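You operate a simulated robot arm through the tools that you are given. There is no shell and no other tool.

You run a simulated robot arm. Do the job below in one go: nothing can be reset, and whatever is moved stays where it is left.

TASK
The big pump tripped on overload, now cleared. Steam off, heat knob to 3, reset, restart, then steam on.

It is judged by the outcome, as a careful person would: the job done as asked, and still so three seconds after it is handed in. It fails if anything else is knocked over, pushed out of place, dropped, spilled or broken.

THE ROBOT
A 7-joint arm with a two-finger parallel gripper, fixed in place. Base frame: the origin is at the foot of the arm, x ahead of it, y to its left, z up. Readings come in m, degrees, newtons and seconds.
With the tool pointing down near the work surface it reaches from about 0.28 to 0.68 m from the base axis. Its first joint turns from -66.0 to 66.0 degrees. Payload 1.57 kg.
Tool frame: the origin (TCP) lies between the finger pads and is the grasp point; the fingertips stand 0.03 m ahead of it; z points along the fingers, y is the line along which they close. Largest opening 0.11 m; finger width 0.024, thickness 0.012; the body of the gripper, 0.048 by 0.112 m, starts 0.078 m behind the TCP.
Orientation is that of the tool frame in the base frame, as a unit quaternion [x, y, z, w]. With the fingers straight down and closing along the base's y, the tool's x points along the base's -x, its y along +y and its z along -z.

THE INTERFACE
- The arm moves only by the tool play_rows. Its argument "increments" is text: rows parted by semicolons, each of 6 numbers parted by spaces: the shift along the tool's x, y, z in cm, then the turn, a rotation vector about the tool's x, y, z in degrees. In form: x y z ax ay az; .... A call has 1 to 20 rows; each row shifts and turns the commanded pose from where the row before left it, along the tool's axes as they then stand. "claw" is the opening in per cent of the stroke, from 0 (shut) to 100 (fully open), set as the call begins (left out, the last holds). A row lasts 0.2 s, in which the tool goes at most 0.05 m and 8.6 degrees; a call with a longer step from one row to the next is refused whole, and so is a gripper value outside its range. Where a pose cannot be reached the arm comes as near as it can. A force on the tool above 40 N (or 10 N above the force at the start of the call, whichever is more), or a blocked arm, ends the call early, and 0.2 s more pass. Each finger travels about 0.108 m/s and halts on what it meets, pressing with about 33 N; the grip force reading is that of the motor and also rises with nothing between the fingers. The clock runs only during rows and for 0.2 s after the last one: add rows that do not move to give the fingers time. The reply holds the time, the measured pose of the TCP, the force on the tool along the base axes, the opening and the grip force, in the units named above and with some noise, with the torque about the TCP (base axes, N m) and any sound that the robot's microphone picked up.
- Cameras (640 x 400 px; columns grow to the right, rows downward): "scene" is fixed at [0.1827, -0.404, 1.42]; the picture's right is [0.60, -0.80, 0.00], its down [-0.34, -0.25, -0.91] and it looks along [0.73, 0.54, -0.42] (base axes); focal length 313 px, centre (320, 200). "wrist" rides on the gripper at [0.07, 0.016, -0.141] in the tool frame; the picture's right is [-0.23, 0.97, 0.00], its down [-0.86, -0.20, -0.48] and it looks along [-0.47, -0.11, 0.88] (tool axes); focal length 222 px, centre (320, 200). There is no depth. A picture from a camera that has moved, and an enlarged one, comes with that camera's place and axes in the base frame and with its lens.
- snapshot(camera): a new picture of that camera. The clock stands still meanwhile.
- close_up(camera, box): a new picture of the part [left, top, right, bottom] of that camera's present view, enlarged. The clock stands still meanwhile.
- finish_job(): hands the job in; it is judged then, once.

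Nothing tells you positions but the pictures and the camera data. Unless the task says otherwise, let go and move clear before handing in.

The tools are called after "Call:" as a command line: name --argument value ..., lists and objects as JSON in quotes. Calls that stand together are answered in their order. play_rows: Moves the arm, as the interface text tells. Its arguments: {"type":"object","properties":{"increments":{"type":"string"},"claw":{"type":"number"}},"required":["increments"]} The other tools are called the same way: snapshot (camera) takes a picture; close_up (camera, box) takes an enlarged picture of a part of a camera's view; finish_job () hands the job in.

At the start:

```text
t: 0.0
eef_pos: [0.3528, 0.0748, 1.2759]
orientation: [0.001, 1.0, 0.0, 0.0]
ft_force: [0.7, 0.6, 0.9]
torque: [-0.01, -0.03, -0.01]
grip_width: 0.1098
grip_force: 0.1
```

scene: 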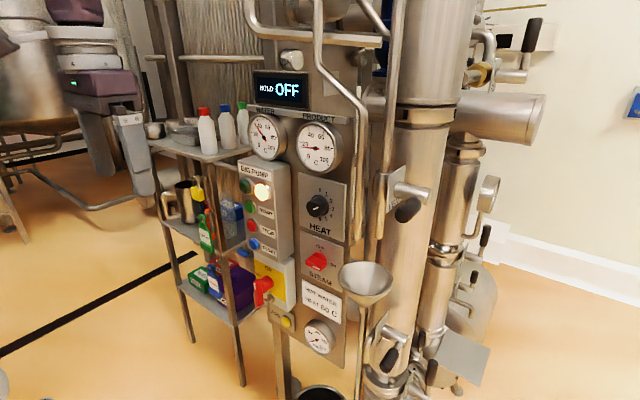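
wrist: 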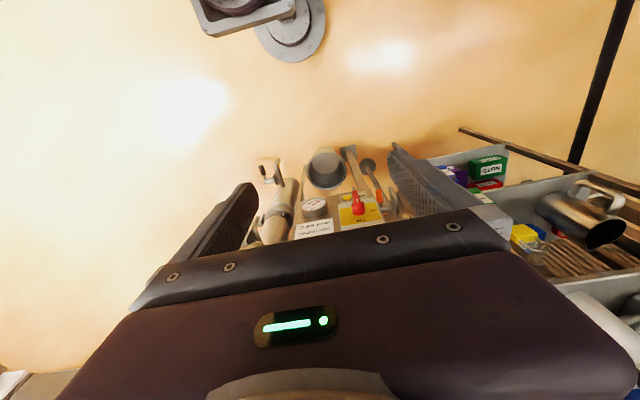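

I see a control column with a BIG PUMP button box, a HEAT knob, a STEAM switch and a red/yellow isolator handle. I'll enlarge these before moving anything.

Call:
close_up --camera "scene" --box '[220, 150, 380, 250]'

Call:
close_up --camera "scene" --box '[220, 240, 380, 340]'

Call:
close_up --camera "scene" --box '[220, 50, 380, 150]'

Call:
close_up --camera "scene" --box '[280, 170, 360, 220]'

Call:
close_up --camera "scene" --box '[230, 165, 310, 215]'

Call:
close_up --camera "scene" --box '[280, 235, 360, 285]'

Call:
close_up --camera "scene" --box '[230, 205, 310, 255]'

```text
4.00 times, centred on (300, 200) of scene
camera zoom: at [0.1827, -0.404, 1.42], right [0.6, -0.8, 0.0], down [-0.34, -0.25, -0.91], along [0.73, 0.54, -0.42], focal length 1251 px, centre (400, 200)
```

zoom: 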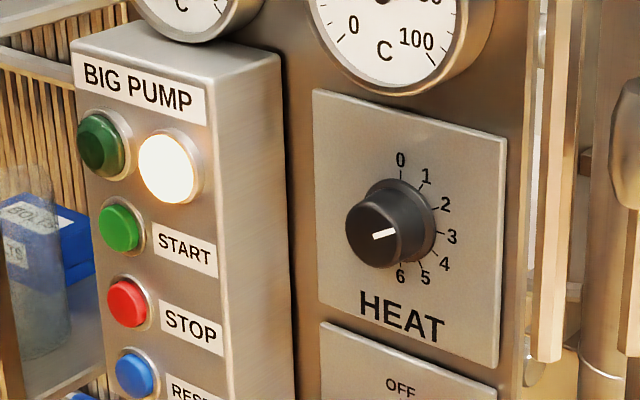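

```text
4.00 times, centred on (300, 290) of scene
camera zoom: at [0.1827, -0.404, 1.42], right [0.6, -0.8, 0.0], down [-0.34, -0.25, -0.91], along [0.73, 0.54, -0.42], focal length 1251 px, centre (400, -160)
```

zoom: 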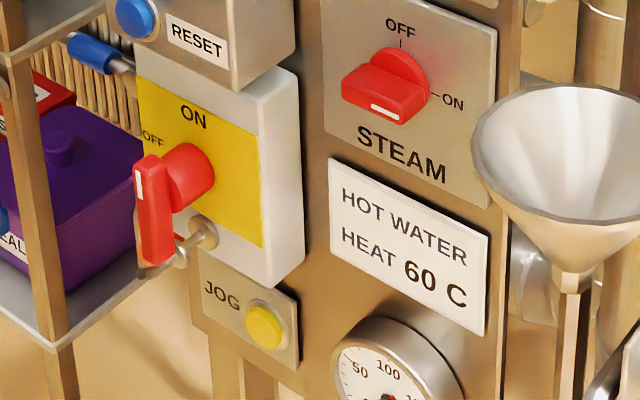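

```text
4.00 times, centred on (300, 100) of scene
camera zoom: at [0.1827, -0.404, 1.42], right [0.6, -0.8, 0.0], down [-0.34, -0.25, -0.91], along [0.73, 0.54, -0.42], focal length 1251 px, centre (400, 600)
```

zoom: 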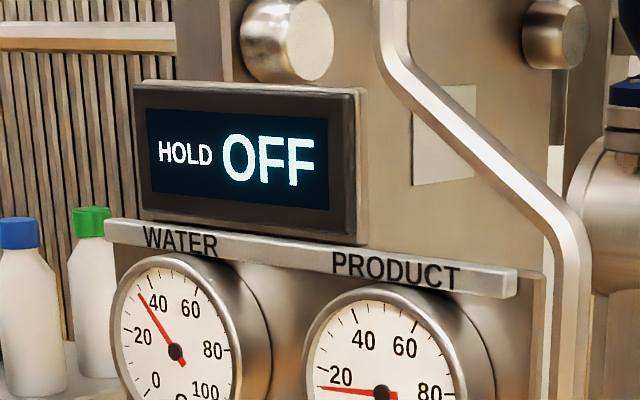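

```text
8.00 times, centred on (320, 195) of scene
camera zoom: at [0.1827, -0.404, 1.42], right [0.6, -0.8, 0.0], down [-0.34, -0.25, -0.91], along [0.73, 0.54, -0.42], focal length 2502 px, centre (320, 240)
```

zoom: 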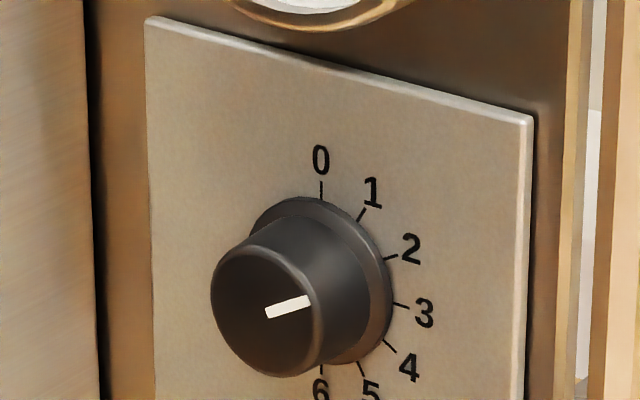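

```text
8.00 times, centred on (270, 190) of scene
camera zoom: at [0.1827, -0.404, 1.42], right [0.6, -0.8, 0.0], down [-0.34, -0.25, -0.91], along [0.73, 0.54, -0.42], focal length 2502 px, centre (720, 280)
```

zoom: 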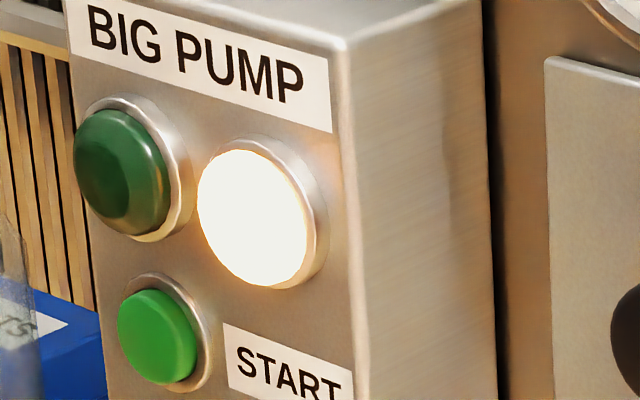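

```text
8.00 times, centred on (320, 260) of scene
camera zoom: at [0.1827, -0.404, 1.42], right [0.6, -0.8, 0.0], down [-0.34, -0.25, -0.91], along [0.73, 0.54, -0.42], focal length 2502 px, centre (320, -280)
```

zoom: 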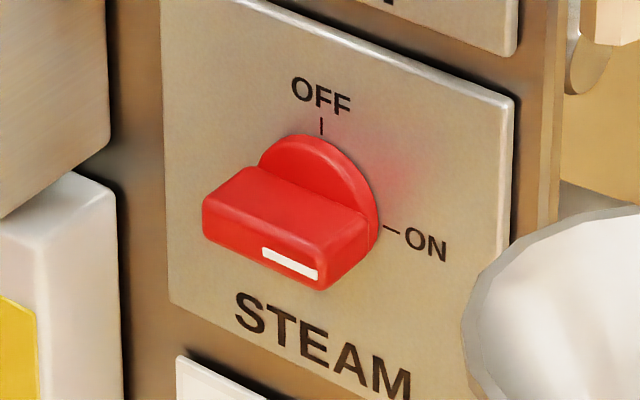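

```text
8.00 times, centred on (270, 230) of scene
camera zoom: at [0.1827, -0.404, 1.42], right [0.6, -0.8, 0.0], down [-0.34, -0.25, -0.91], along [0.73, 0.54, -0.42], focal length 2502 px, centre (720, -40)
```

zoom: 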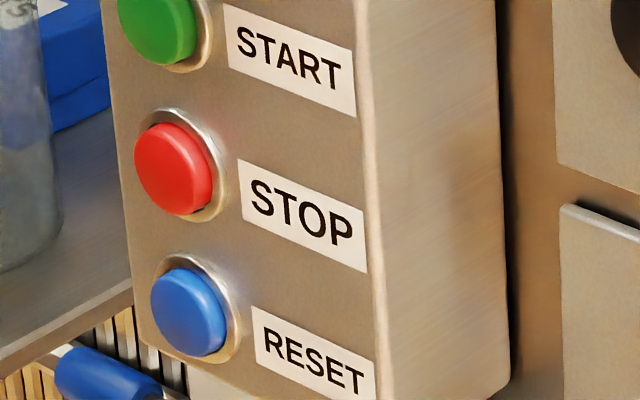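

The steam switch is at ON and the heat knob is at about 2. The white trip lamp is lit, and the isolator mark points to ON. I'll tilt the tool forward in free space so the wrist camera sees the panel for triangulation.

Call:
play_rows --increments "0 0 0 0 -7.5 0;0 0 0 0 -7.5 0;0 0 0 0 -7.5 0;0 0 0 0 -7.5 0;0 0 0 0 -7.5 0;0 0 0 0 -7.5 0" --claw 0

Call:
snapshot --camera "wrist"

Call:
snapshot --camera "scene"

```text
t: 1.4
eef_pos: [0.352, 0.0744, 1.2743]
orientation: [0.001, 0.924, -0.001, 0.383]
ft_force: [-0.5, 0.6, 0.2]
torque: [-0.02, 0.01, 0.0]
grip_width: 0.0
grip_force: 21.2
```

```text
taken
camera wrist: at [0.2043, 0.0899, 1.3265], right [0.16, 0.97, 0.16], down [0.26, -0.2, 0.94], along [0.95, -0.11, -0.29], focal length 222 px, centre (320, 200)
```

wrist: 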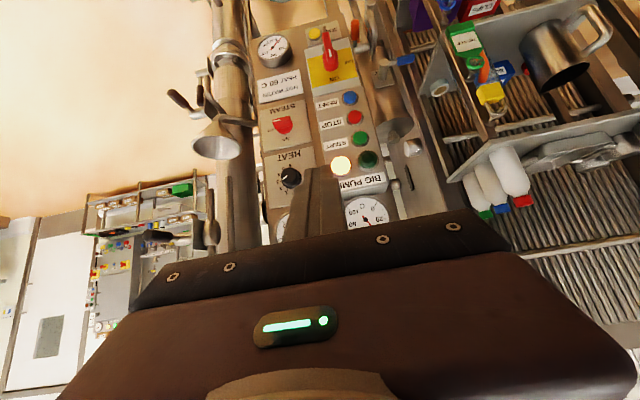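

```text
taken
```

scene: 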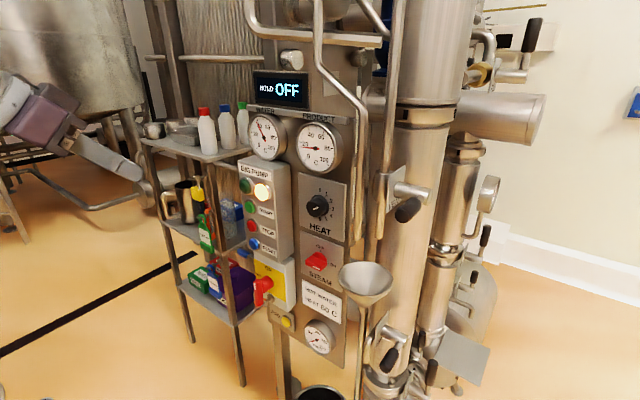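

The tilted wrist view shows the panel upside down. I'll enlarge it to triangulate each control.

Call:
close_up --camera "wrist" --box '[240, 80, 400, 180]'

Call:
close_up --camera "wrist" --box '[240, 10, 400, 110]'

Call:
close_up --camera "wrist" --box '[160, 60, 320, 160]'

```text
4.00 times, centred on (320, 130) of wrist
camera zoom: at [0.2043, 0.0899, 1.3265], right [0.16, 0.97, 0.16], down [0.26, -0.2, 0.94], along [0.95, -0.11, -0.29], focal length 888 px, centre (320, 480)
```

zoom: 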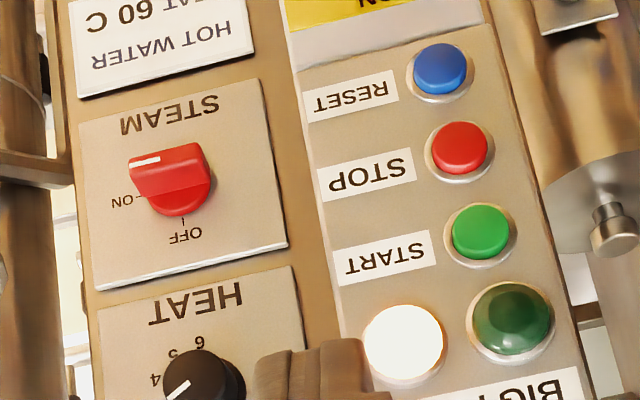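

```text
4.00 times, centred on (320, 60) of wrist
camera zoom: at [0.2043, 0.0899, 1.3265], right [0.16, 0.97, 0.16], down [0.26, -0.2, 0.94], along [0.95, -0.11, -0.29], focal length 888 px, centre (320, 760)
```

zoom: 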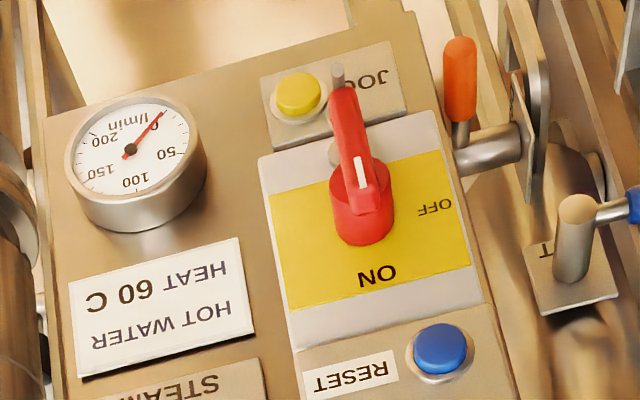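

```text
4.00 times, centred on (240, 110) of wrist
camera zoom: at [0.2043, 0.0899, 1.3265], right [0.16, 0.97, 0.16], down [0.26, -0.2, 0.94], along [0.95, -0.11, -0.29], focal length 888 px, centre (640, 560)
```

zoom: 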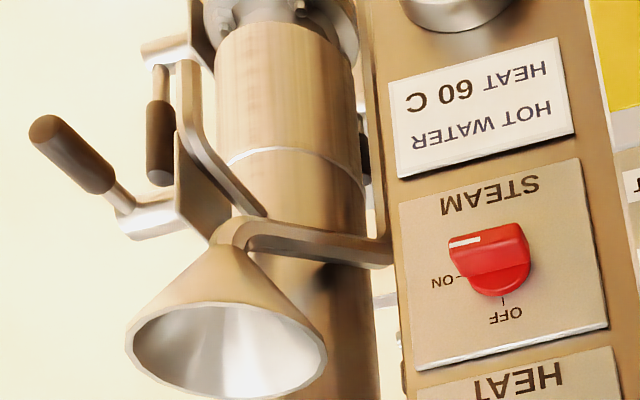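

The wrist and scene rays agree:

| Control | Position (m) |
|---|---|
| Panel face | x≈0.694 |
| STEAM | (−0.694 plane) y −0.025, z 0.962 |
| HEAT | y −0.026, z 1.113 |
| RESET | (0.640, 0.149, 0.969) |
| START | (0.638, 0.149, 1.077) |

The funnel is off to the right, at y≈−0.18. Next I'll lower the tool and level it to point at the panel, staying well back.

Call:
play_rows --increments "1.1 0 3 0 0 0;1.1 0 3 0 0 0;1.1 0 3 0 0 0;1.1 0 3 0 0 0;1.1 0 3 0 0 0;1.1 0 3 0 0 0;0 0 0 0 -7.5 0;0 0 0 0 -7.5 0;0 0 0 0 -7.5 0;0 0 0 0 -7.5 0;0 0 0 0 -7.5 0;0 0 0 0 -7.5 0"

Call:
snapshot --camera "wrist"

Call:
snapshot --camera "scene"

```text
t: 4.0
eef_pos: [0.4362, 0.0808, 1.1089]
orientation: [-0.008, 0.891, 0.024, 0.453]
ft_force: [-0.3, 0.7, -0.2]
torque: [0.0, -0.01, 0.01]
grip_width: 0.0
grip_force: 21.3
out of reach, approached as far as the arm can: row 7, 8, 9, 10, 11, 12
```

```text
taken
camera wrist: at [0.2829, 0.0903, 1.1355], right [0.1, 0.97, 0.22], down [0.13, -0.23, 0.97], along [0.99, -0.07, -0.15], focal length 222 px, centre (320, 200)
```

wrist: 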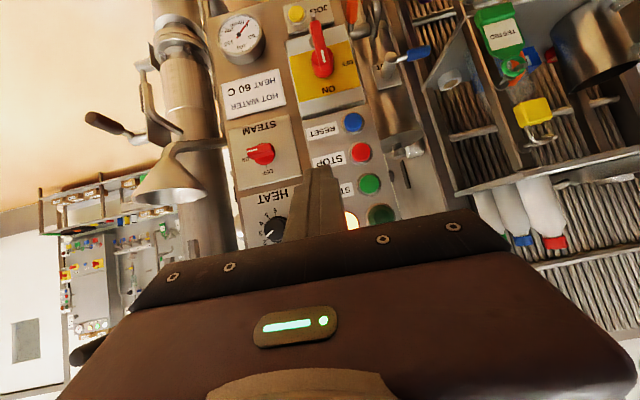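

```text
taken
```

scene: 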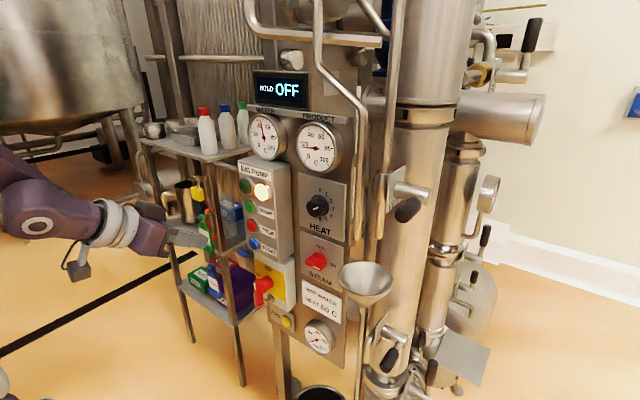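

The arm reached only about 54° of tilt here, because it is folded too tightly. I'll creep forward along tool z to see which commanded frame holds and whether the tilt frees up.

Call:
play_rows --increments "0 0 1 0 0 0;0 0 1 0 0 0;0 0 1 0 0 0"

```text
t: 4.8
eef_pos: [0.463, 0.0836, 1.0896]
orientation: [-0.009, 0.892, 0.023, 0.452]
ft_force: [0.3, -0.5, -0.1]
torque: [-0.03, 0.01, 0.02]
grip_width: 0.0
grip_force: 21.8
```

The commanded frame re-bases on the measured pose after each call. I'll move forward and up, then try tilting again.

Call:
play_rows --increments "-1.5 0 2 0 0 0;-1.5 0 2 0 0 0;0 0 0 0 -6 0;0 0 0 0 -6 0;0 0 0 0 -6 0"

```text
t: 6.0
eef_pos: [0.5164, 0.0927, 1.0878]
orientation: [-0.017, 0.816, 0.027, 0.577]
ft_force: [-0.6, -0.3, 0.3]
torque: [-0.02, 0.01, 0.01]
grip_width: 0.0001
grip_force: 21.1
out of reach, approached as far as the arm can: row 5
```

Tilt is now 70°, so reaching out does free the wrist. I'll shift across to sit in front of the STEAM switch, well back from it, correct the small yaw and keep levelling.

Call:
play_rows --increments "2.14 -2.46 1.33 0 0 0;2.14 -2.46 1.33 0 0 0;2.14 -2.46 1.33 0 0 0;2.14 -2.46 1.33 0 0 0;2.14 -2.46 1.33 0 0 0;0 0 0 3.5 -0.1 1.2;0 0 0 0 -6 0;0 0 0 0 -6 0;0 0 0 0 -6 0"

Call:
snapshot --camera "wrist"

Call:
snapshot --camera "scene"

```text
t: 8.0
eef_pos: [0.5667, -0.0223, 0.9931]
orientation: [0.024, 0.707, 0.002, 0.706]
ft_force: [0.7, 0.5, 0.2]
torque: [-0.02, -0.01, -0.02]
grip_width: 0.0
grip_force: 21.3
out of reach, approached as far as the arm can: row 1, 2, 7, 8
```

```text
taken
camera wrist: at [0.4255, 0.0004, 0.9238], right [0.03, 0.96, 0.26], down [-0.48, -0.22, 0.85], along [0.87, -0.15, 0.46], focal length 222 px, centre (320, 200)
```

wrist: 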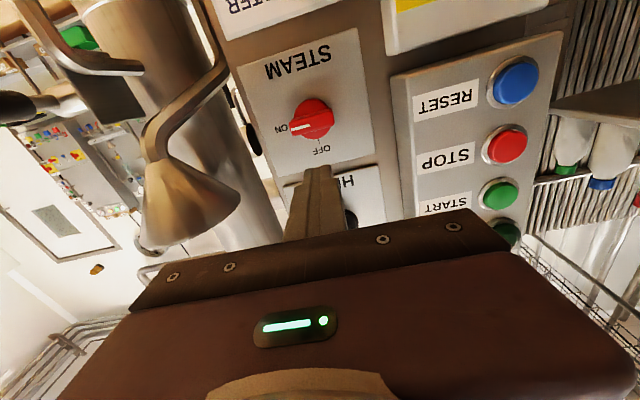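

```text
taken
```

scene: 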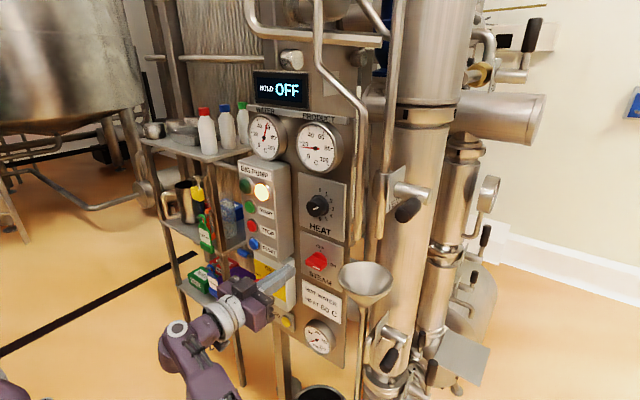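

The tool is now level, pointing at the panel about 10 cm short of it. I'll look closely at the STEAM switch from here.

Call:
close_up --camera "wrist" --box '[240, 70, 400, 170]'

Call:
close_up --camera "scene" --box '[240, 220, 400, 320]'

```text
4.00 times, centred on (320, 120) of wrist
camera zoom: at [0.4255, 0.0004, 0.9238], right [0.03, 0.96, 0.26], down [-0.48, -0.22, 0.85], along [0.87, -0.15, 0.46], focal length 888 px, centre (320, 520)
```

zoom: 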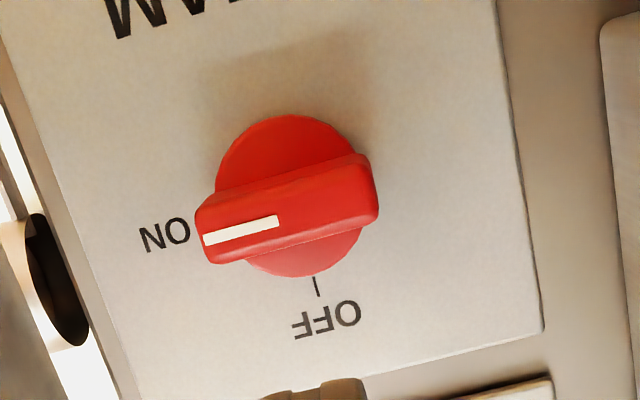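

```text
4.00 times, centred on (320, 270) of scene
camera zoom: at [0.1827, -0.404, 1.42], right [0.6, -0.8, 0.0], down [-0.34, -0.25, -0.91], along [0.73, 0.54, -0.42], focal length 1251 px, centre (320, -80)
```

zoom: 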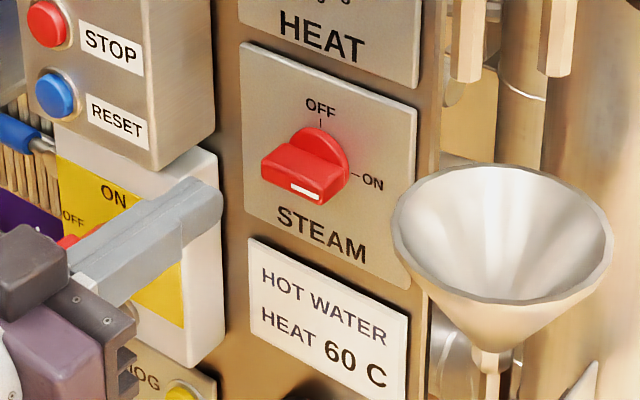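

The STEAM bar is horizontal, about 13 mm thick, with its front at (0.667, −0.025, 0.960). I'll roll the tool +90° so the fingers close vertically and open them part way, while still standing off.

Call:
play_rows --increments "0 0 0 -1.8 0 -2.1;0 0 0 0 0 7.5;0 0 0 0 0 7.5;0 0 0 0 0 7.5;0 0 0 0 0 7.5;0 0 0 0 0 7.5;0 0 0 0 0 7.5;0 0 0 0 0 7.5;0 0 0 0 0 7.5;0 0 0 0 0 7.5;0 0 0 0 0 7.5;0 0 0 0 0 7.5;0 0 0 0 0 7.5" --claw 40

Call:
snapshot --camera "wrist"

Call:
snapshot --camera "scene"

```text
t: 10.8
eef_pos: [0.5657, -0.0218, 0.9934]
orientation: [0.501, 0.501, 0.5, 0.498]
ft_force: [0.6, 0.6, -0.1]
torque: [-0.01, 0.03, 0.0]
grip_width: 0.044
grip_force: 0.0
```

```text
taken
camera wrist: at [0.4249, 0.047, 1.0091], right [0.0, -0.23, 0.97], down [-0.48, -0.86, -0.2], along [0.88, -0.46, -0.11], focal length 222 px, centre (320, 200)
```

wrist: 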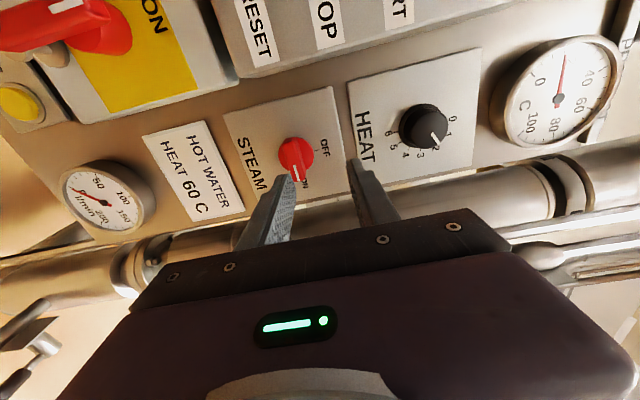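

```text
taken
```

scene: 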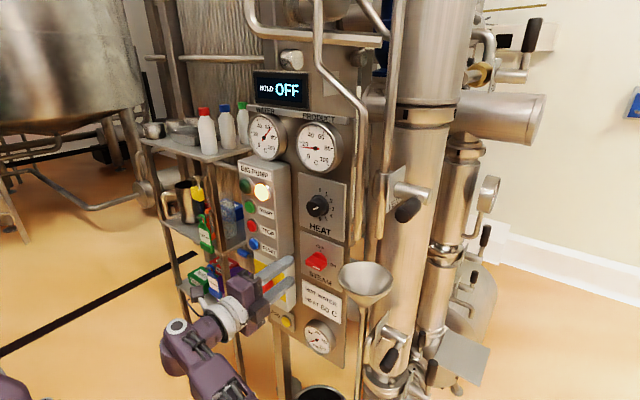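

The fingers are now above and below the bar's line. I'll lower 3.3 cm and come forward to just short of the bar, then check alignment.

Call:
play_rows --increments "-0.15 -1.7 0 0 0 0;-0.15 -1.65 0 0 0 0;0 0 2 0 0 0;0 0 2 0 0 0;0 0 1.5 0 0 0;0 0 0 0 0 0"

Call:
snapshot --camera "wrist"

Call:
close_up --camera "scene" --box '[240, 220, 400, 320]'

Call:
close_up --camera "wrist" --box '[240, 110, 400, 210]'

```text
t: 12.2
eef_pos: [0.6211, -0.0238, 0.9592]
orientation: [0.499, 0.502, 0.501, 0.498]
ft_force: [0.3, 0.7, 0.4]
torque: [-0.01, 0.0, 0.0]
grip_width: 0.044
grip_force: 0.1
```

```text
taken
camera wrist: at [0.4801, 0.0443, 0.9752], right [0.0, -0.23, 0.97], down [-0.48, -0.86, -0.2], along [0.88, -0.46, -0.11], focal length 222 px, centre (320, 200)
```

wrist: 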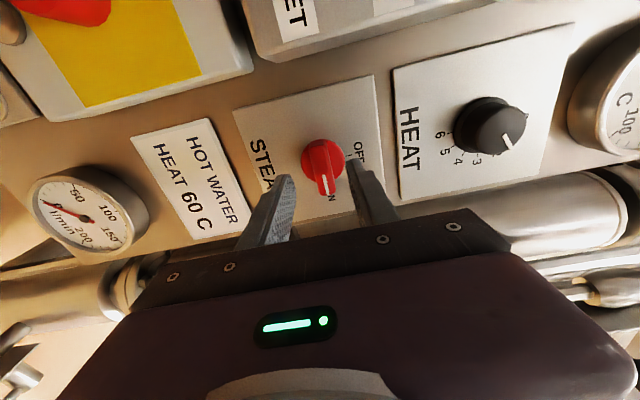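

```text
4.00 times, centred on (320, 270) of scene
camera zoom: at [0.1827, -0.404, 1.42], right [0.6, -0.8, 0.0], down [-0.34, -0.25, -0.91], along [0.73, 0.54, -0.42], focal length 1251 px, centre (320, -80)
```

zoom: 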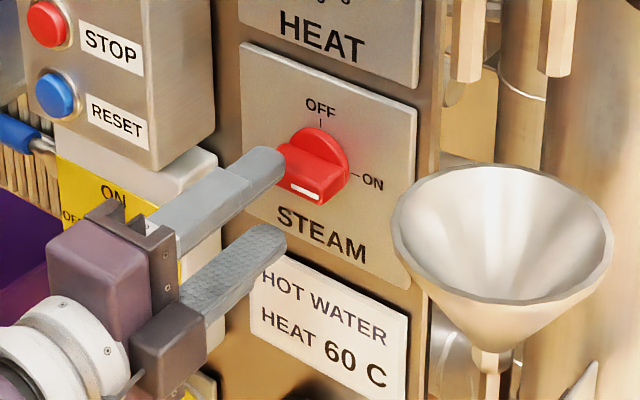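

```text
4.00 times, centred on (320, 160) of wrist
camera zoom: at [0.4801, 0.0443, 0.9752], right [0.0, -0.23, 0.97], down [-0.48, -0.86, -0.2], along [0.88, -0.46, -0.11], focal length 888 px, centre (320, 360)
```

zoom: 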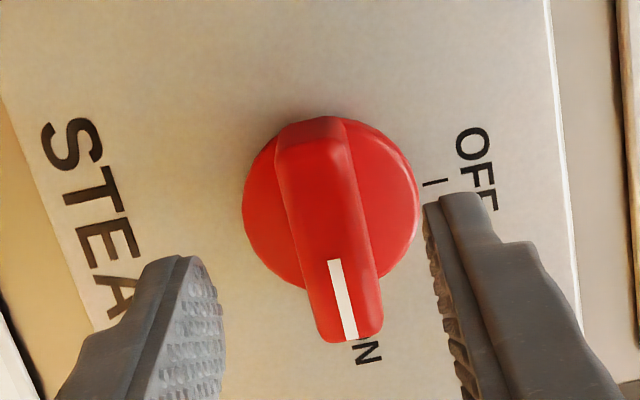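

The bar sits midway between the fingers. I'll go forward 3 cm in small steps.

Call:
play_rows --increments "-0.1 0.1 1 0 0 0;0 0 1 0 0 0;0 0 0.5 0 0 0;0 0 0.4 0 0 0;0 0 0 0 0 0"

Call:
close_up --camera "wrist" --box '[240, 110, 400, 210]'

Call:
close_up --camera "scene" --box '[240, 220, 400, 320]'

```text
t: 13.4
eef_pos: [0.6504, -0.0243, 0.9604]
orientation: [0.5, 0.503, 0.5, 0.498]
ft_force: [0.4, 0.4, 0.0]
torque: [0.01, -0.03, 0.02]
grip_width: 0.0436
grip_force: 0.1
```

```text
4.00 times, centred on (320, 160) of wrist
camera zoom: at [0.5095, 0.0435, 0.976], right [0.0, -0.23, 0.97], down [-0.48, -0.86, -0.2], along [0.88, -0.46, -0.11], focal length 888 px, centre (320, 360)
```

zoom: 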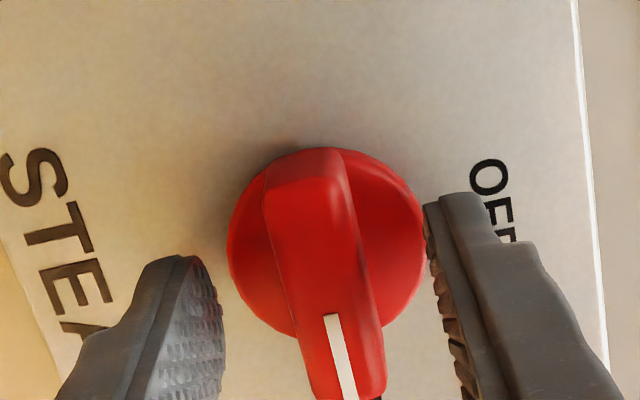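

```text
4.00 times, centred on (320, 270) of scene
camera zoom: at [0.1827, -0.404, 1.42], right [0.6, -0.8, 0.0], down [-0.34, -0.25, -0.91], along [0.73, 0.54, -0.42], focal length 1251 px, centre (320, -80)
```

zoom: 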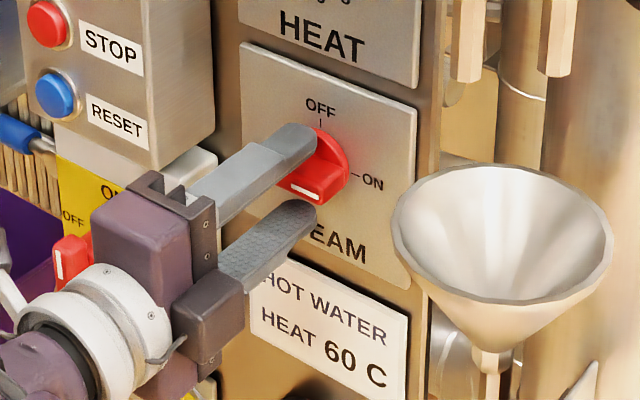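

The tips straddle the bar. I'll close to grip it.

Call:
play_rows --increments "0 0 0 0 0 0;0 0 0 0 0 0;0 0 0 0 0 0" --claw 0

Call:
close_up --camera "wrist" --box '[240, 110, 400, 210]'

```text
t: 14.2
eef_pos: [0.6496, -0.0242, 0.9604]
orientation: [0.5, 0.501, 0.501, 0.499]
ft_force: [-0.5, 0.5, 15.4]
torque: [0.02, -0.25, 0.04]
grip_width: 0.0159
grip_force: 31.8
```

```text
4.00 times, centred on (320, 160) of wrist
camera zoom: at [0.5094, 0.0435, 0.9768], right [0.0, -0.23, 0.97], down [-0.48, -0.86, -0.2], along [0.88, -0.46, -0.11], focal length 888 px, centre (320, 360)
```

zoom: 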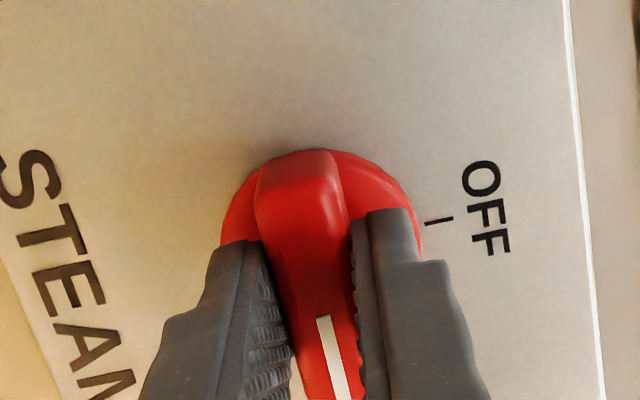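

Gripped at 16 mm, with 15 N upward on the tool, so the bar centre is slightly higher than the TCP. I'll ease up a little before turning.

Call:
play_rows --increments "0 0.1 0 0 0 0;0 0 0 0 0 0"

```text
t: 14.8
eef_pos: [0.6507, -0.0246, 0.9608]
orientation: [0.5, 0.502, 0.5, 0.499]
ft_force: [13.6, 1.7, 14.4]
torque: [-0.01, -0.49, -0.05]
grip_width: 0.0157
grip_force: 31.6
```

I'll now turn counter-clockwise toward OFF, starting with 30° to check it moves freely.

Call:
play_rows --increments "0 0.05 0 0 0 -6;0 0 0 0 0 -6;0 0 0 0 0 -6;0 0 0 0 0 -6;0 0 0 0 0 -6"

Call:
close_up --camera "wrist" --box '[240, 110, 400, 210]'

```text
t: 16.0
eef_pos: [0.6501, -0.0258, 0.9617]
orientation: [0.352, 0.614, 0.353, 0.612]
ft_force: [22.7, 5.2, 6.9]
torque: [0.04, -0.35, -0.04]
grip_width: 0.0161
grip_force: 31.2
```

```text
4.00 times, centred on (320, 160) of wrist
camera zoom: at [0.5093, 0.0422, 0.9402], right [0.0, 0.29, 0.96], down [-0.48, -0.84, 0.26], along [0.88, -0.45, 0.14], focal length 888 px, centre (320, 360)
```

zoom: 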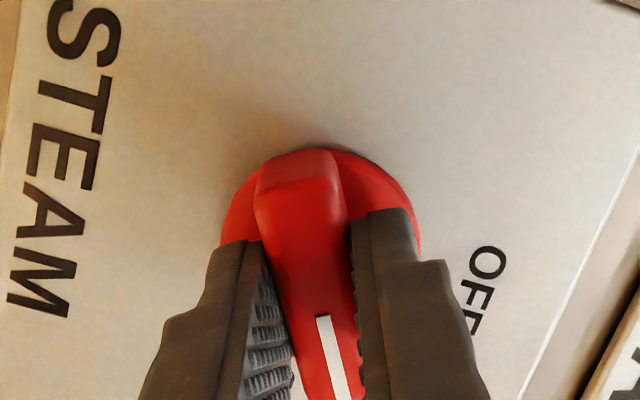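

The knob turns with the gripper. I'll continue toward OFF, easing forward slightly to relieve the axial pull.

Call:
play_rows --increments "0 0 0.1 0 0 -6;0 0 0 0 0 -6;0 0 0 0 0 -6;0 0 0 0 0 -6;0 0 0 0 0 -6;0 0 0 0 0 -6"

Call:
close_up --camera "wrist" --box '[240, 110, 400, 210]'

Call:
close_up --camera "scene" --box '[240, 220, 400, 320]'

```text
t: 17.4
eef_pos: [0.6511, -0.0245, 0.9617]
orientation: [0.144, 0.693, 0.148, 0.69]
ft_force: [-12.2, 2.2, 5.5]
torque: [-0.01, -0.24, -0.14]
grip_width: 0.0161
grip_force: 31.3
```

```text
4.00 times, centred on (320, 160) of wrist
camera zoom: at [0.5092, 0.0166, 0.9041], right [0.0, 0.8, 0.6], down [-0.47, -0.53, 0.7], along [0.88, -0.28, 0.38], focal length 888 px, centre (320, 360)
```

zoom: 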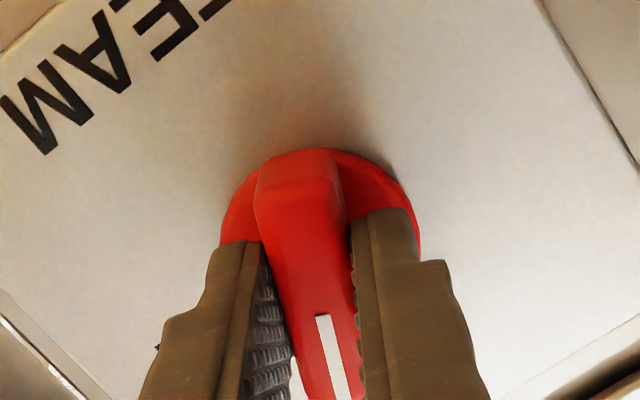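

```text
4.00 times, centred on (320, 270) of scene
camera zoom: at [0.1823, -0.4039, 1.4201], right [0.6, -0.8, 0.0], down [-0.34, -0.25, -0.91], along [0.73, 0.54, -0.42], focal length 1251 px, centre (320, -80)
```

zoom: 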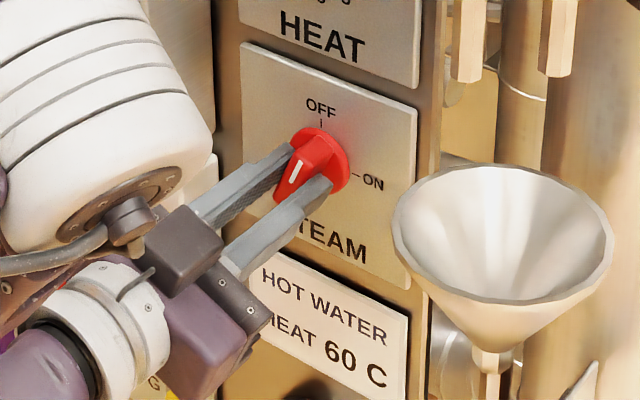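

About 66° is done and 24° remains. The arm's link has swung up near the pump box, so I'll check its clearance before continuing.

Call:
snapshot --camera "scene"

Call:
snapshot --camera "wrist"

```text
taken
```

scene: 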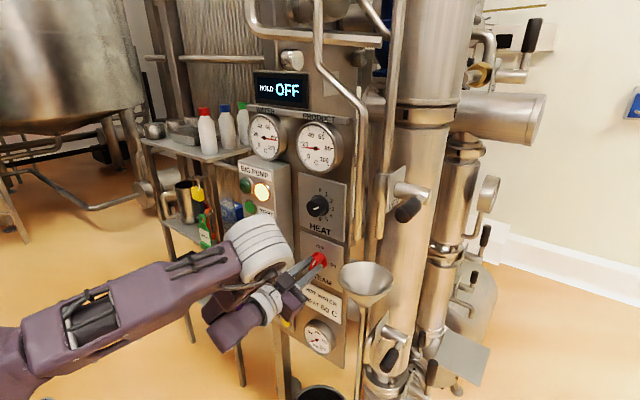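

```text
taken
camera wrist: at [0.5092, 0.0166, 0.9041], right [0.0, 0.8, 0.6], down [-0.47, -0.53, 0.7], along [0.88, -0.28, 0.38], focal length 222 px, centre (320, 200)
```

wrist: 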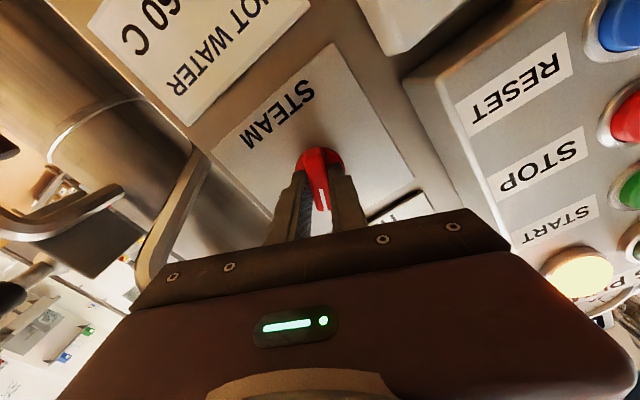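

The wrist link looks well in front of the box, and the buttons are unobstructed in the wrist view. I'll finish the last 24° to OFF.

Call:
play_rows --increments "0 0 0 0 0 -6;0 0 0 0 0 -6;0 0 0 0 0 -6;0 0 0 0 0 -6;0 0 0 0 0 0"

Call:
close_up --camera "scene" --box '[240, 220, 400, 320]'

Call:
snapshot --camera "scene"

Call:
snapshot --camera "wrist"

```text
t: 18.6
eef_pos: [0.6506, -0.0259, 0.9615]
orientation: [-0.003, 0.708, 0.001, 0.706]
ft_force: [-12.4, -0.4, -0.5]
torque: [0.08, 0.33, -0.3]
grip_width: 0.0159
grip_force: 31.2
```

```text
4.00 times, centred on (320, 270) of scene
camera zoom: at [0.1824, -0.404, 1.4201], right [0.6, -0.8, 0.0], down [-0.34, -0.25, -0.91], along [0.73, 0.54, -0.42], focal length 1251 px, centre (320, -80)
```

zoom: 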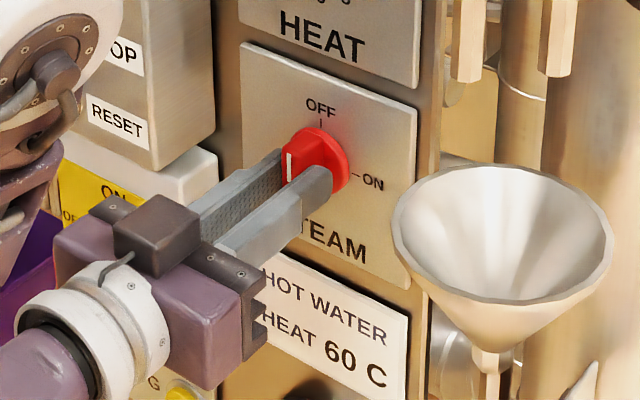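

```text
taken
```

scene: 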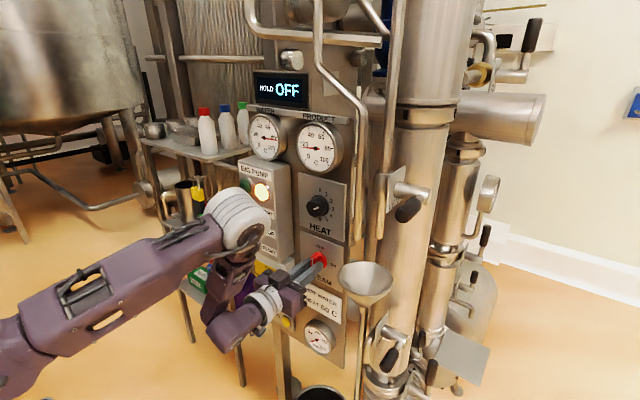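

```text
taken
camera wrist: at [0.5093, -0.0103, 0.8917], right [0.0, 0.97, 0.23], down [-0.47, -0.2, 0.86], along [0.88, -0.1, 0.46], focal length 222 px, centre (320, 200)
```

wrist: 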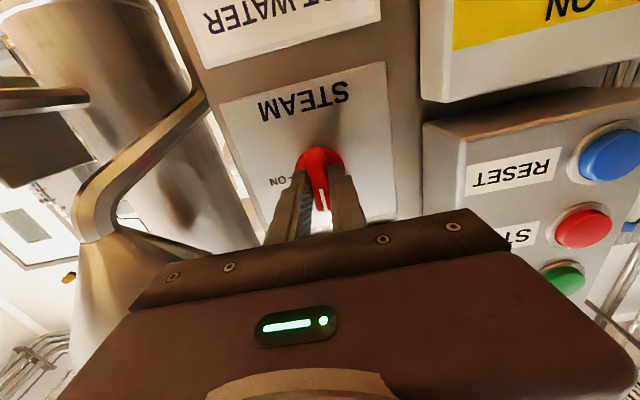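

The bar is now vertical with its mark up at OFF. I'll release it and back straight out.

Call:
play_rows --increments "0 0 0 0 0 0;0 0 0 0 0 0;0 0 -1 0 0 0;0 0 -2 0 0 0;0 0 -2 0 0 0;0 0 -1 0 0 0;0 0 0 0 0 0" --claw 40

Call:
close_up --camera "scene" --box '[240, 220, 400, 320]'

Call:
snapshot --camera "scene"

Call:
snapshot --camera "wrist"

```text
t: 20.2
eef_pos: [0.5893, -0.0237, 0.9632]
orientation: [-0.003, 0.708, 0.003, 0.706]
ft_force: [-0.3, 0.2, -0.4]
torque: [0.01, 0.02, -0.02]
grip_width: 0.0443
grip_force: 0.1
```

```text
4.00 times, centred on (320, 270) of scene
camera zoom: at [0.1827, -0.404, 1.42], right [0.6, -0.8, 0.0], down [-0.34, -0.25, -0.91], along [0.73, 0.54, -0.42], focal length 1251 px, centre (320, -80)
```

zoom: 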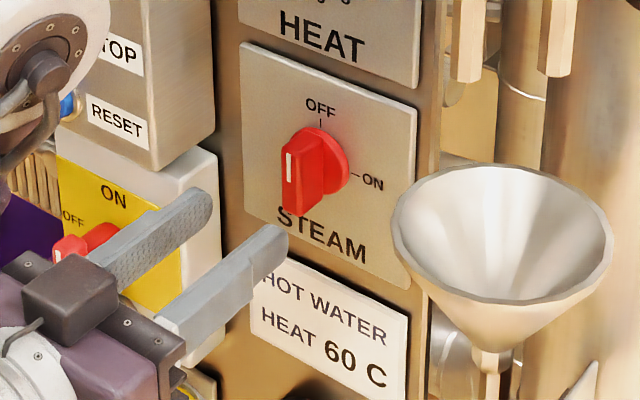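

```text
taken
```

scene: 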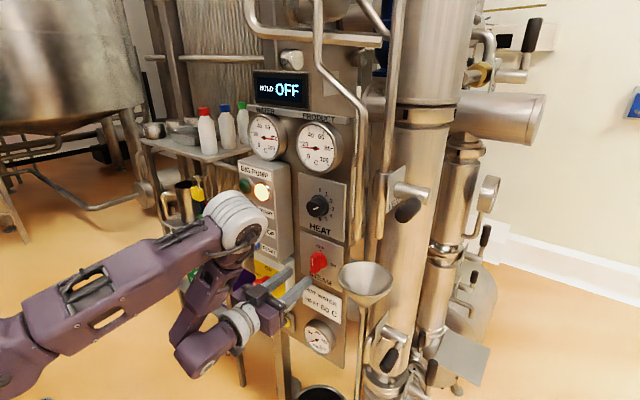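

```text
taken
camera wrist: at [0.4491, -0.0098, 0.8925], right [0.0, 0.97, 0.23], down [-0.47, -0.2, 0.86], along [0.88, -0.11, 0.46], focal length 222 px, centre (320, 200)
```

wrist: 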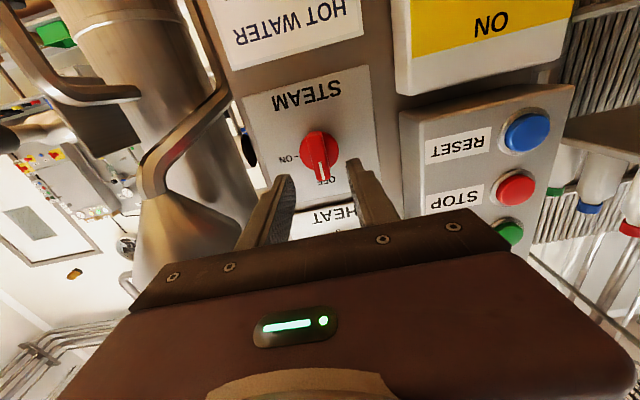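

Steam is OFF and the gripper is clear. Next is HEAT. I'll pull back and roll +60° so that a 30° clockwise turn ends in the compact arm posture, then look again.

Call:
play_rows --increments "0 0 -1 0 0 0;0 0 -1 0 0 0;0 0 0 0 0 7.5;0 0 0 0 0 7.5;0 0 0 0 0 7.5;0 0 0 0 0 7.5;0 0 0 0 0 7.5;0 0 0 0 0 7.5;0 0 0 0 0 7.5;0 0 0 0 0 7.5;0 0 0 0 0 0" --claw 50

Call:
snapshot --camera "scene"

Call:
snapshot --camera "wrist"

```text
t: 22.6
eef_pos: [0.571, -0.026, 0.9617]
orientation: [0.354, 0.614, 0.355, 0.61]
ft_force: [0.1, 0.8, -0.1]
torque: [0.0, -0.01, -0.01]
grip_width: 0.0554
grip_force: 0.1
```

```text
taken
```

scene: 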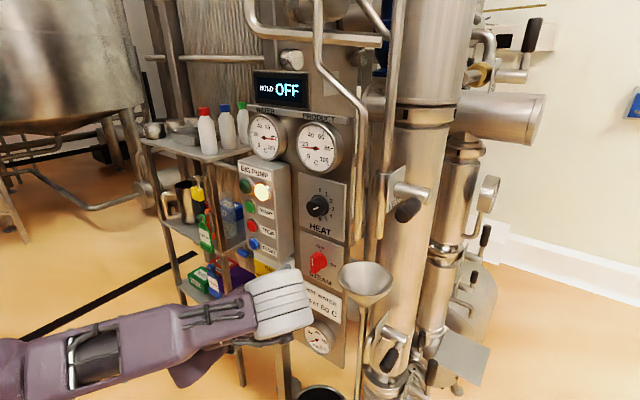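

```text
taken
camera wrist: at [0.4298, 0.042, 0.9411], right [0.0, 0.29, 0.96], down [-0.47, -0.84, 0.26], along [0.88, -0.46, 0.14], focal length 222 px, centre (320, 200)
```

wrist: 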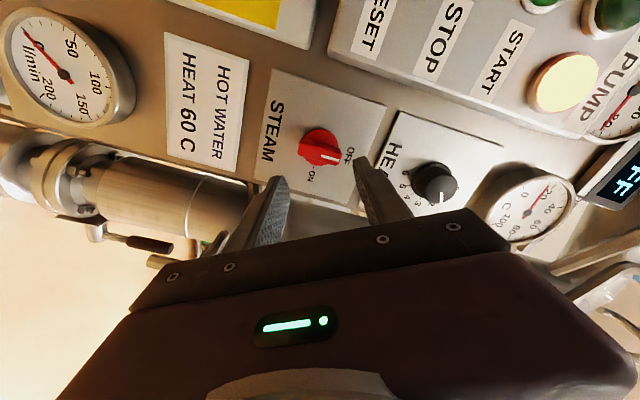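

The bulky wrist link sits about 0.2 m off the tool axis, and with this roll it is on the right. Before raising it I want to know where the thin pipes right of the panel are.

Call:
close_up --camera "wrist" --box '[480, 180, 640, 340]'

Call:
close_up --camera "scene" --box '[240, 0, 480, 150]'

Call:
close_up --camera "scene" --box '[300, 120, 460, 260]'

```text
2.50 times, centred on (560, 260) of wrist
camera zoom: at [0.4298, 0.042, 0.9411], right [0.0, 0.29, 0.96], down [-0.47, -0.84, 0.26], along [0.88, -0.46, 0.14], focal length 555 px, centre (-280, 50)
```

zoom: 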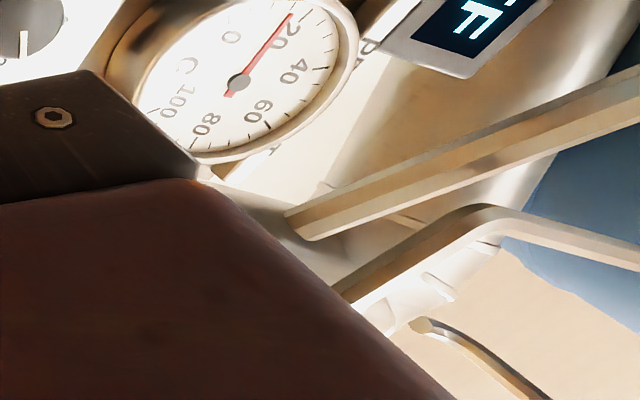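

```text
2.67 times, centred on (360, 75) of scene
camera zoom: at [0.1827, -0.404, 1.42], right [0.6, -0.8, 0.0], down [-0.34, -0.25, -0.91], along [0.73, 0.54, -0.42], focal length 834 px, centre (213, 533)
```

zoom: 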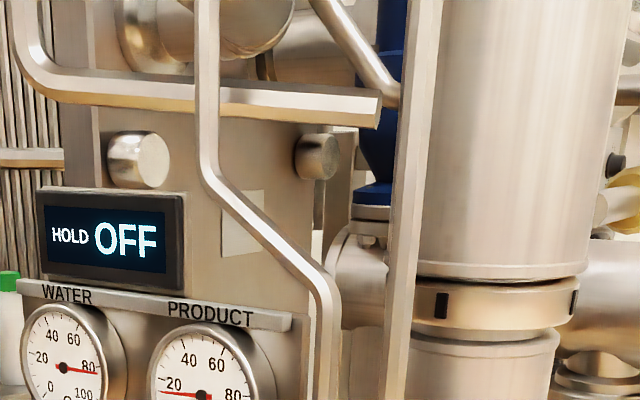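

```text
2.86 times, centred on (380, 190) of scene
camera zoom: at [0.1827, -0.404, 1.42], right [0.6, -0.8, 0.0], down [-0.34, -0.25, -0.91], along [0.73, 0.54, -0.42], focal length 893 px, centre (149, 229)
```

zoom: 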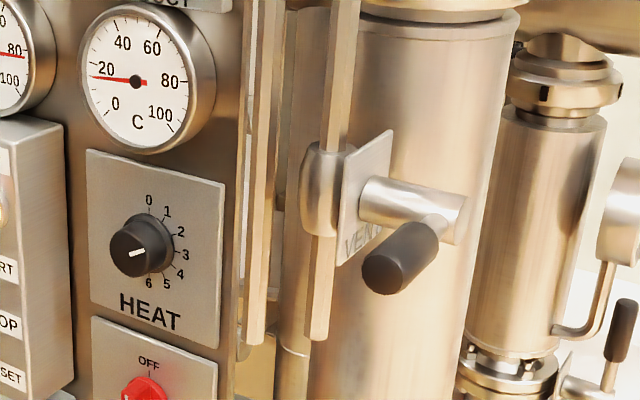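

The bars are all at x≥0.65, so the wrist link, at x<0.53, clears them. I'll raise 15 cm to the HEAT knob's height, staying back.

Call:
play_rows --increments "-1.51 2.616 0 0 0 0;-1.51 2.616 0 0 0 0;-1.51 2.616 0 0 0 0;-1.51 2.616 0 0 0 0;-1.51 2.616 0 0 0 0;0 0 1 0 0 0;0 0 0 0 0 0"

Call:
snapshot --camera "scene"

Call:
snapshot --camera "wrist"

Call:
close_up --camera "wrist" --box '[240, 90, 400, 190]'

Call:
close_up --camera "scene" --box '[280, 170, 360, 220]'

```text
t: 24.2
eef_pos: [0.5819, -0.0242, 1.1122]
orientation: [0.352, 0.614, 0.355, 0.611]
ft_force: [0.2, 0.3, 0.6]
torque: [0.0, -0.04, -0.03]
grip_width: 0.055
grip_force: 0.0
out of reach, approached as far as the arm can: row 5
```

```text
taken
```

scene: 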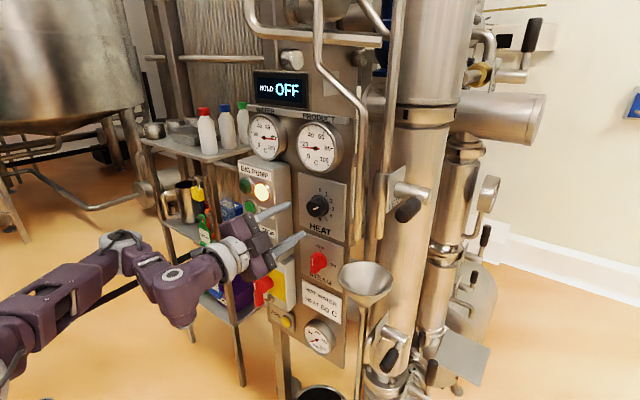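

```text
taken
camera wrist: at [0.4402, 0.0421, 1.0917], right [0.0, 0.29, 0.96], down [-0.47, -0.84, 0.26], along [0.88, -0.45, 0.14], focal length 222 px, centre (320, 200)
```

wrist: 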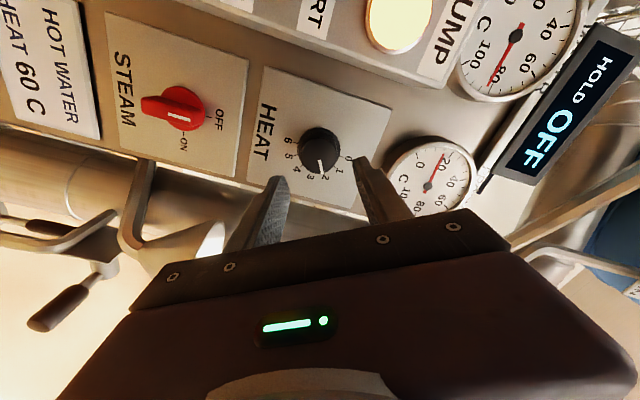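

```text
4.00 times, centred on (320, 140) of wrist
camera zoom: at [0.4402, 0.0421, 1.0917], right [0.0, 0.29, 0.96], down [-0.47, -0.84, 0.26], along [0.88, -0.45, 0.14], focal length 888 px, centre (320, 440)
```

zoom: 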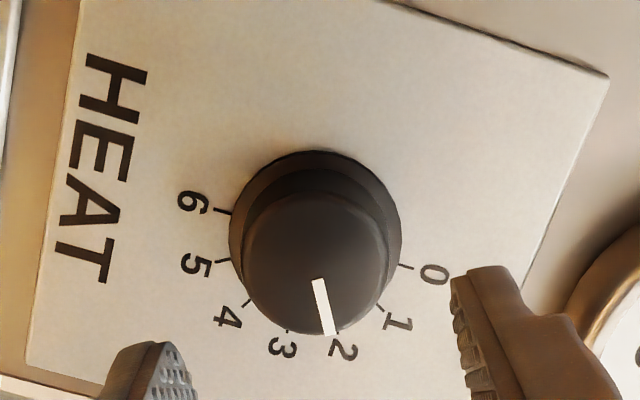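

```text
8.00 times, centred on (320, 195) of scene
camera zoom: at [0.1827, -0.4039, 1.42], right [0.6, -0.8, 0.0], down [-0.34, -0.25, -0.91], along [0.73, 0.54, -0.42], focal length 2502 px, centre (320, 240)
```

zoom: 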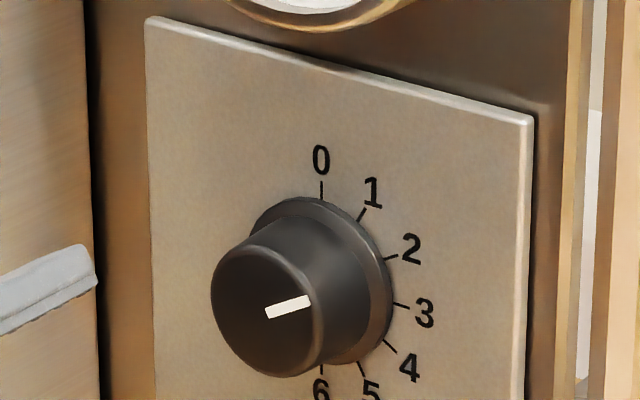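

Both views put the knob front at (0.669, −0.025, 1.112), pointing at 2, with the tool lined up on it. I'll go forward so the tips overlap the knob by about 12 mm, then grip.

Call:
play_rows --increments "0 0 2 0 0 0;0 0 2 0 0 0;0 0 1.5 0 0 0;0 0 0.8 0 0 0;0 0 0.6 0 0 0;0 0 0 0 0 0"

Call:
close_up --camera "wrist" --box '[240, 90, 400, 190]'

Call:
close_up --camera "scene" --box '[240, 160, 400, 260]'

```text
t: 25.6
eef_pos: [0.65, -0.0251, 1.1116]
orientation: [0.353, 0.614, 0.353, 0.611]
ft_force: [0.7, 1.0, 0.4]
torque: [-0.01, -0.02, -0.02]
grip_width: 0.0553
grip_force: 0.0
```

```text
4.00 times, centred on (320, 140) of wrist
camera zoom: at [0.5094, 0.0425, 1.0915], right [0.0, 0.29, 0.96], down [-0.47, -0.84, 0.26], along [0.88, -0.45, 0.14], focal length 888 px, centre (320, 440)
```

zoom: 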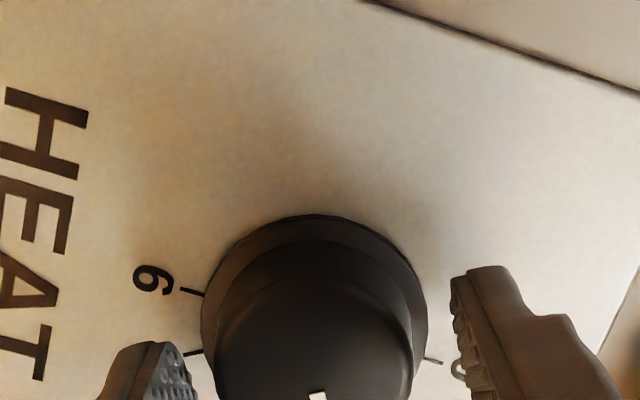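

```text
4.00 times, centred on (320, 210) of scene
camera zoom: at [0.1827, -0.404, 1.42], right [0.6, -0.8, 0.0], down [-0.34, -0.25, -0.91], along [0.73, 0.54, -0.42], focal length 1251 px, centre (320, 160)
```

zoom: 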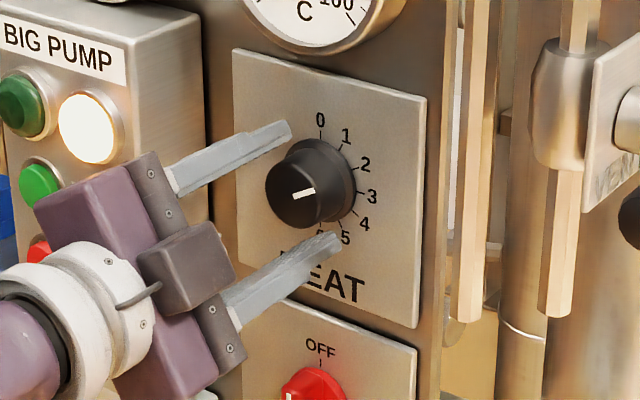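

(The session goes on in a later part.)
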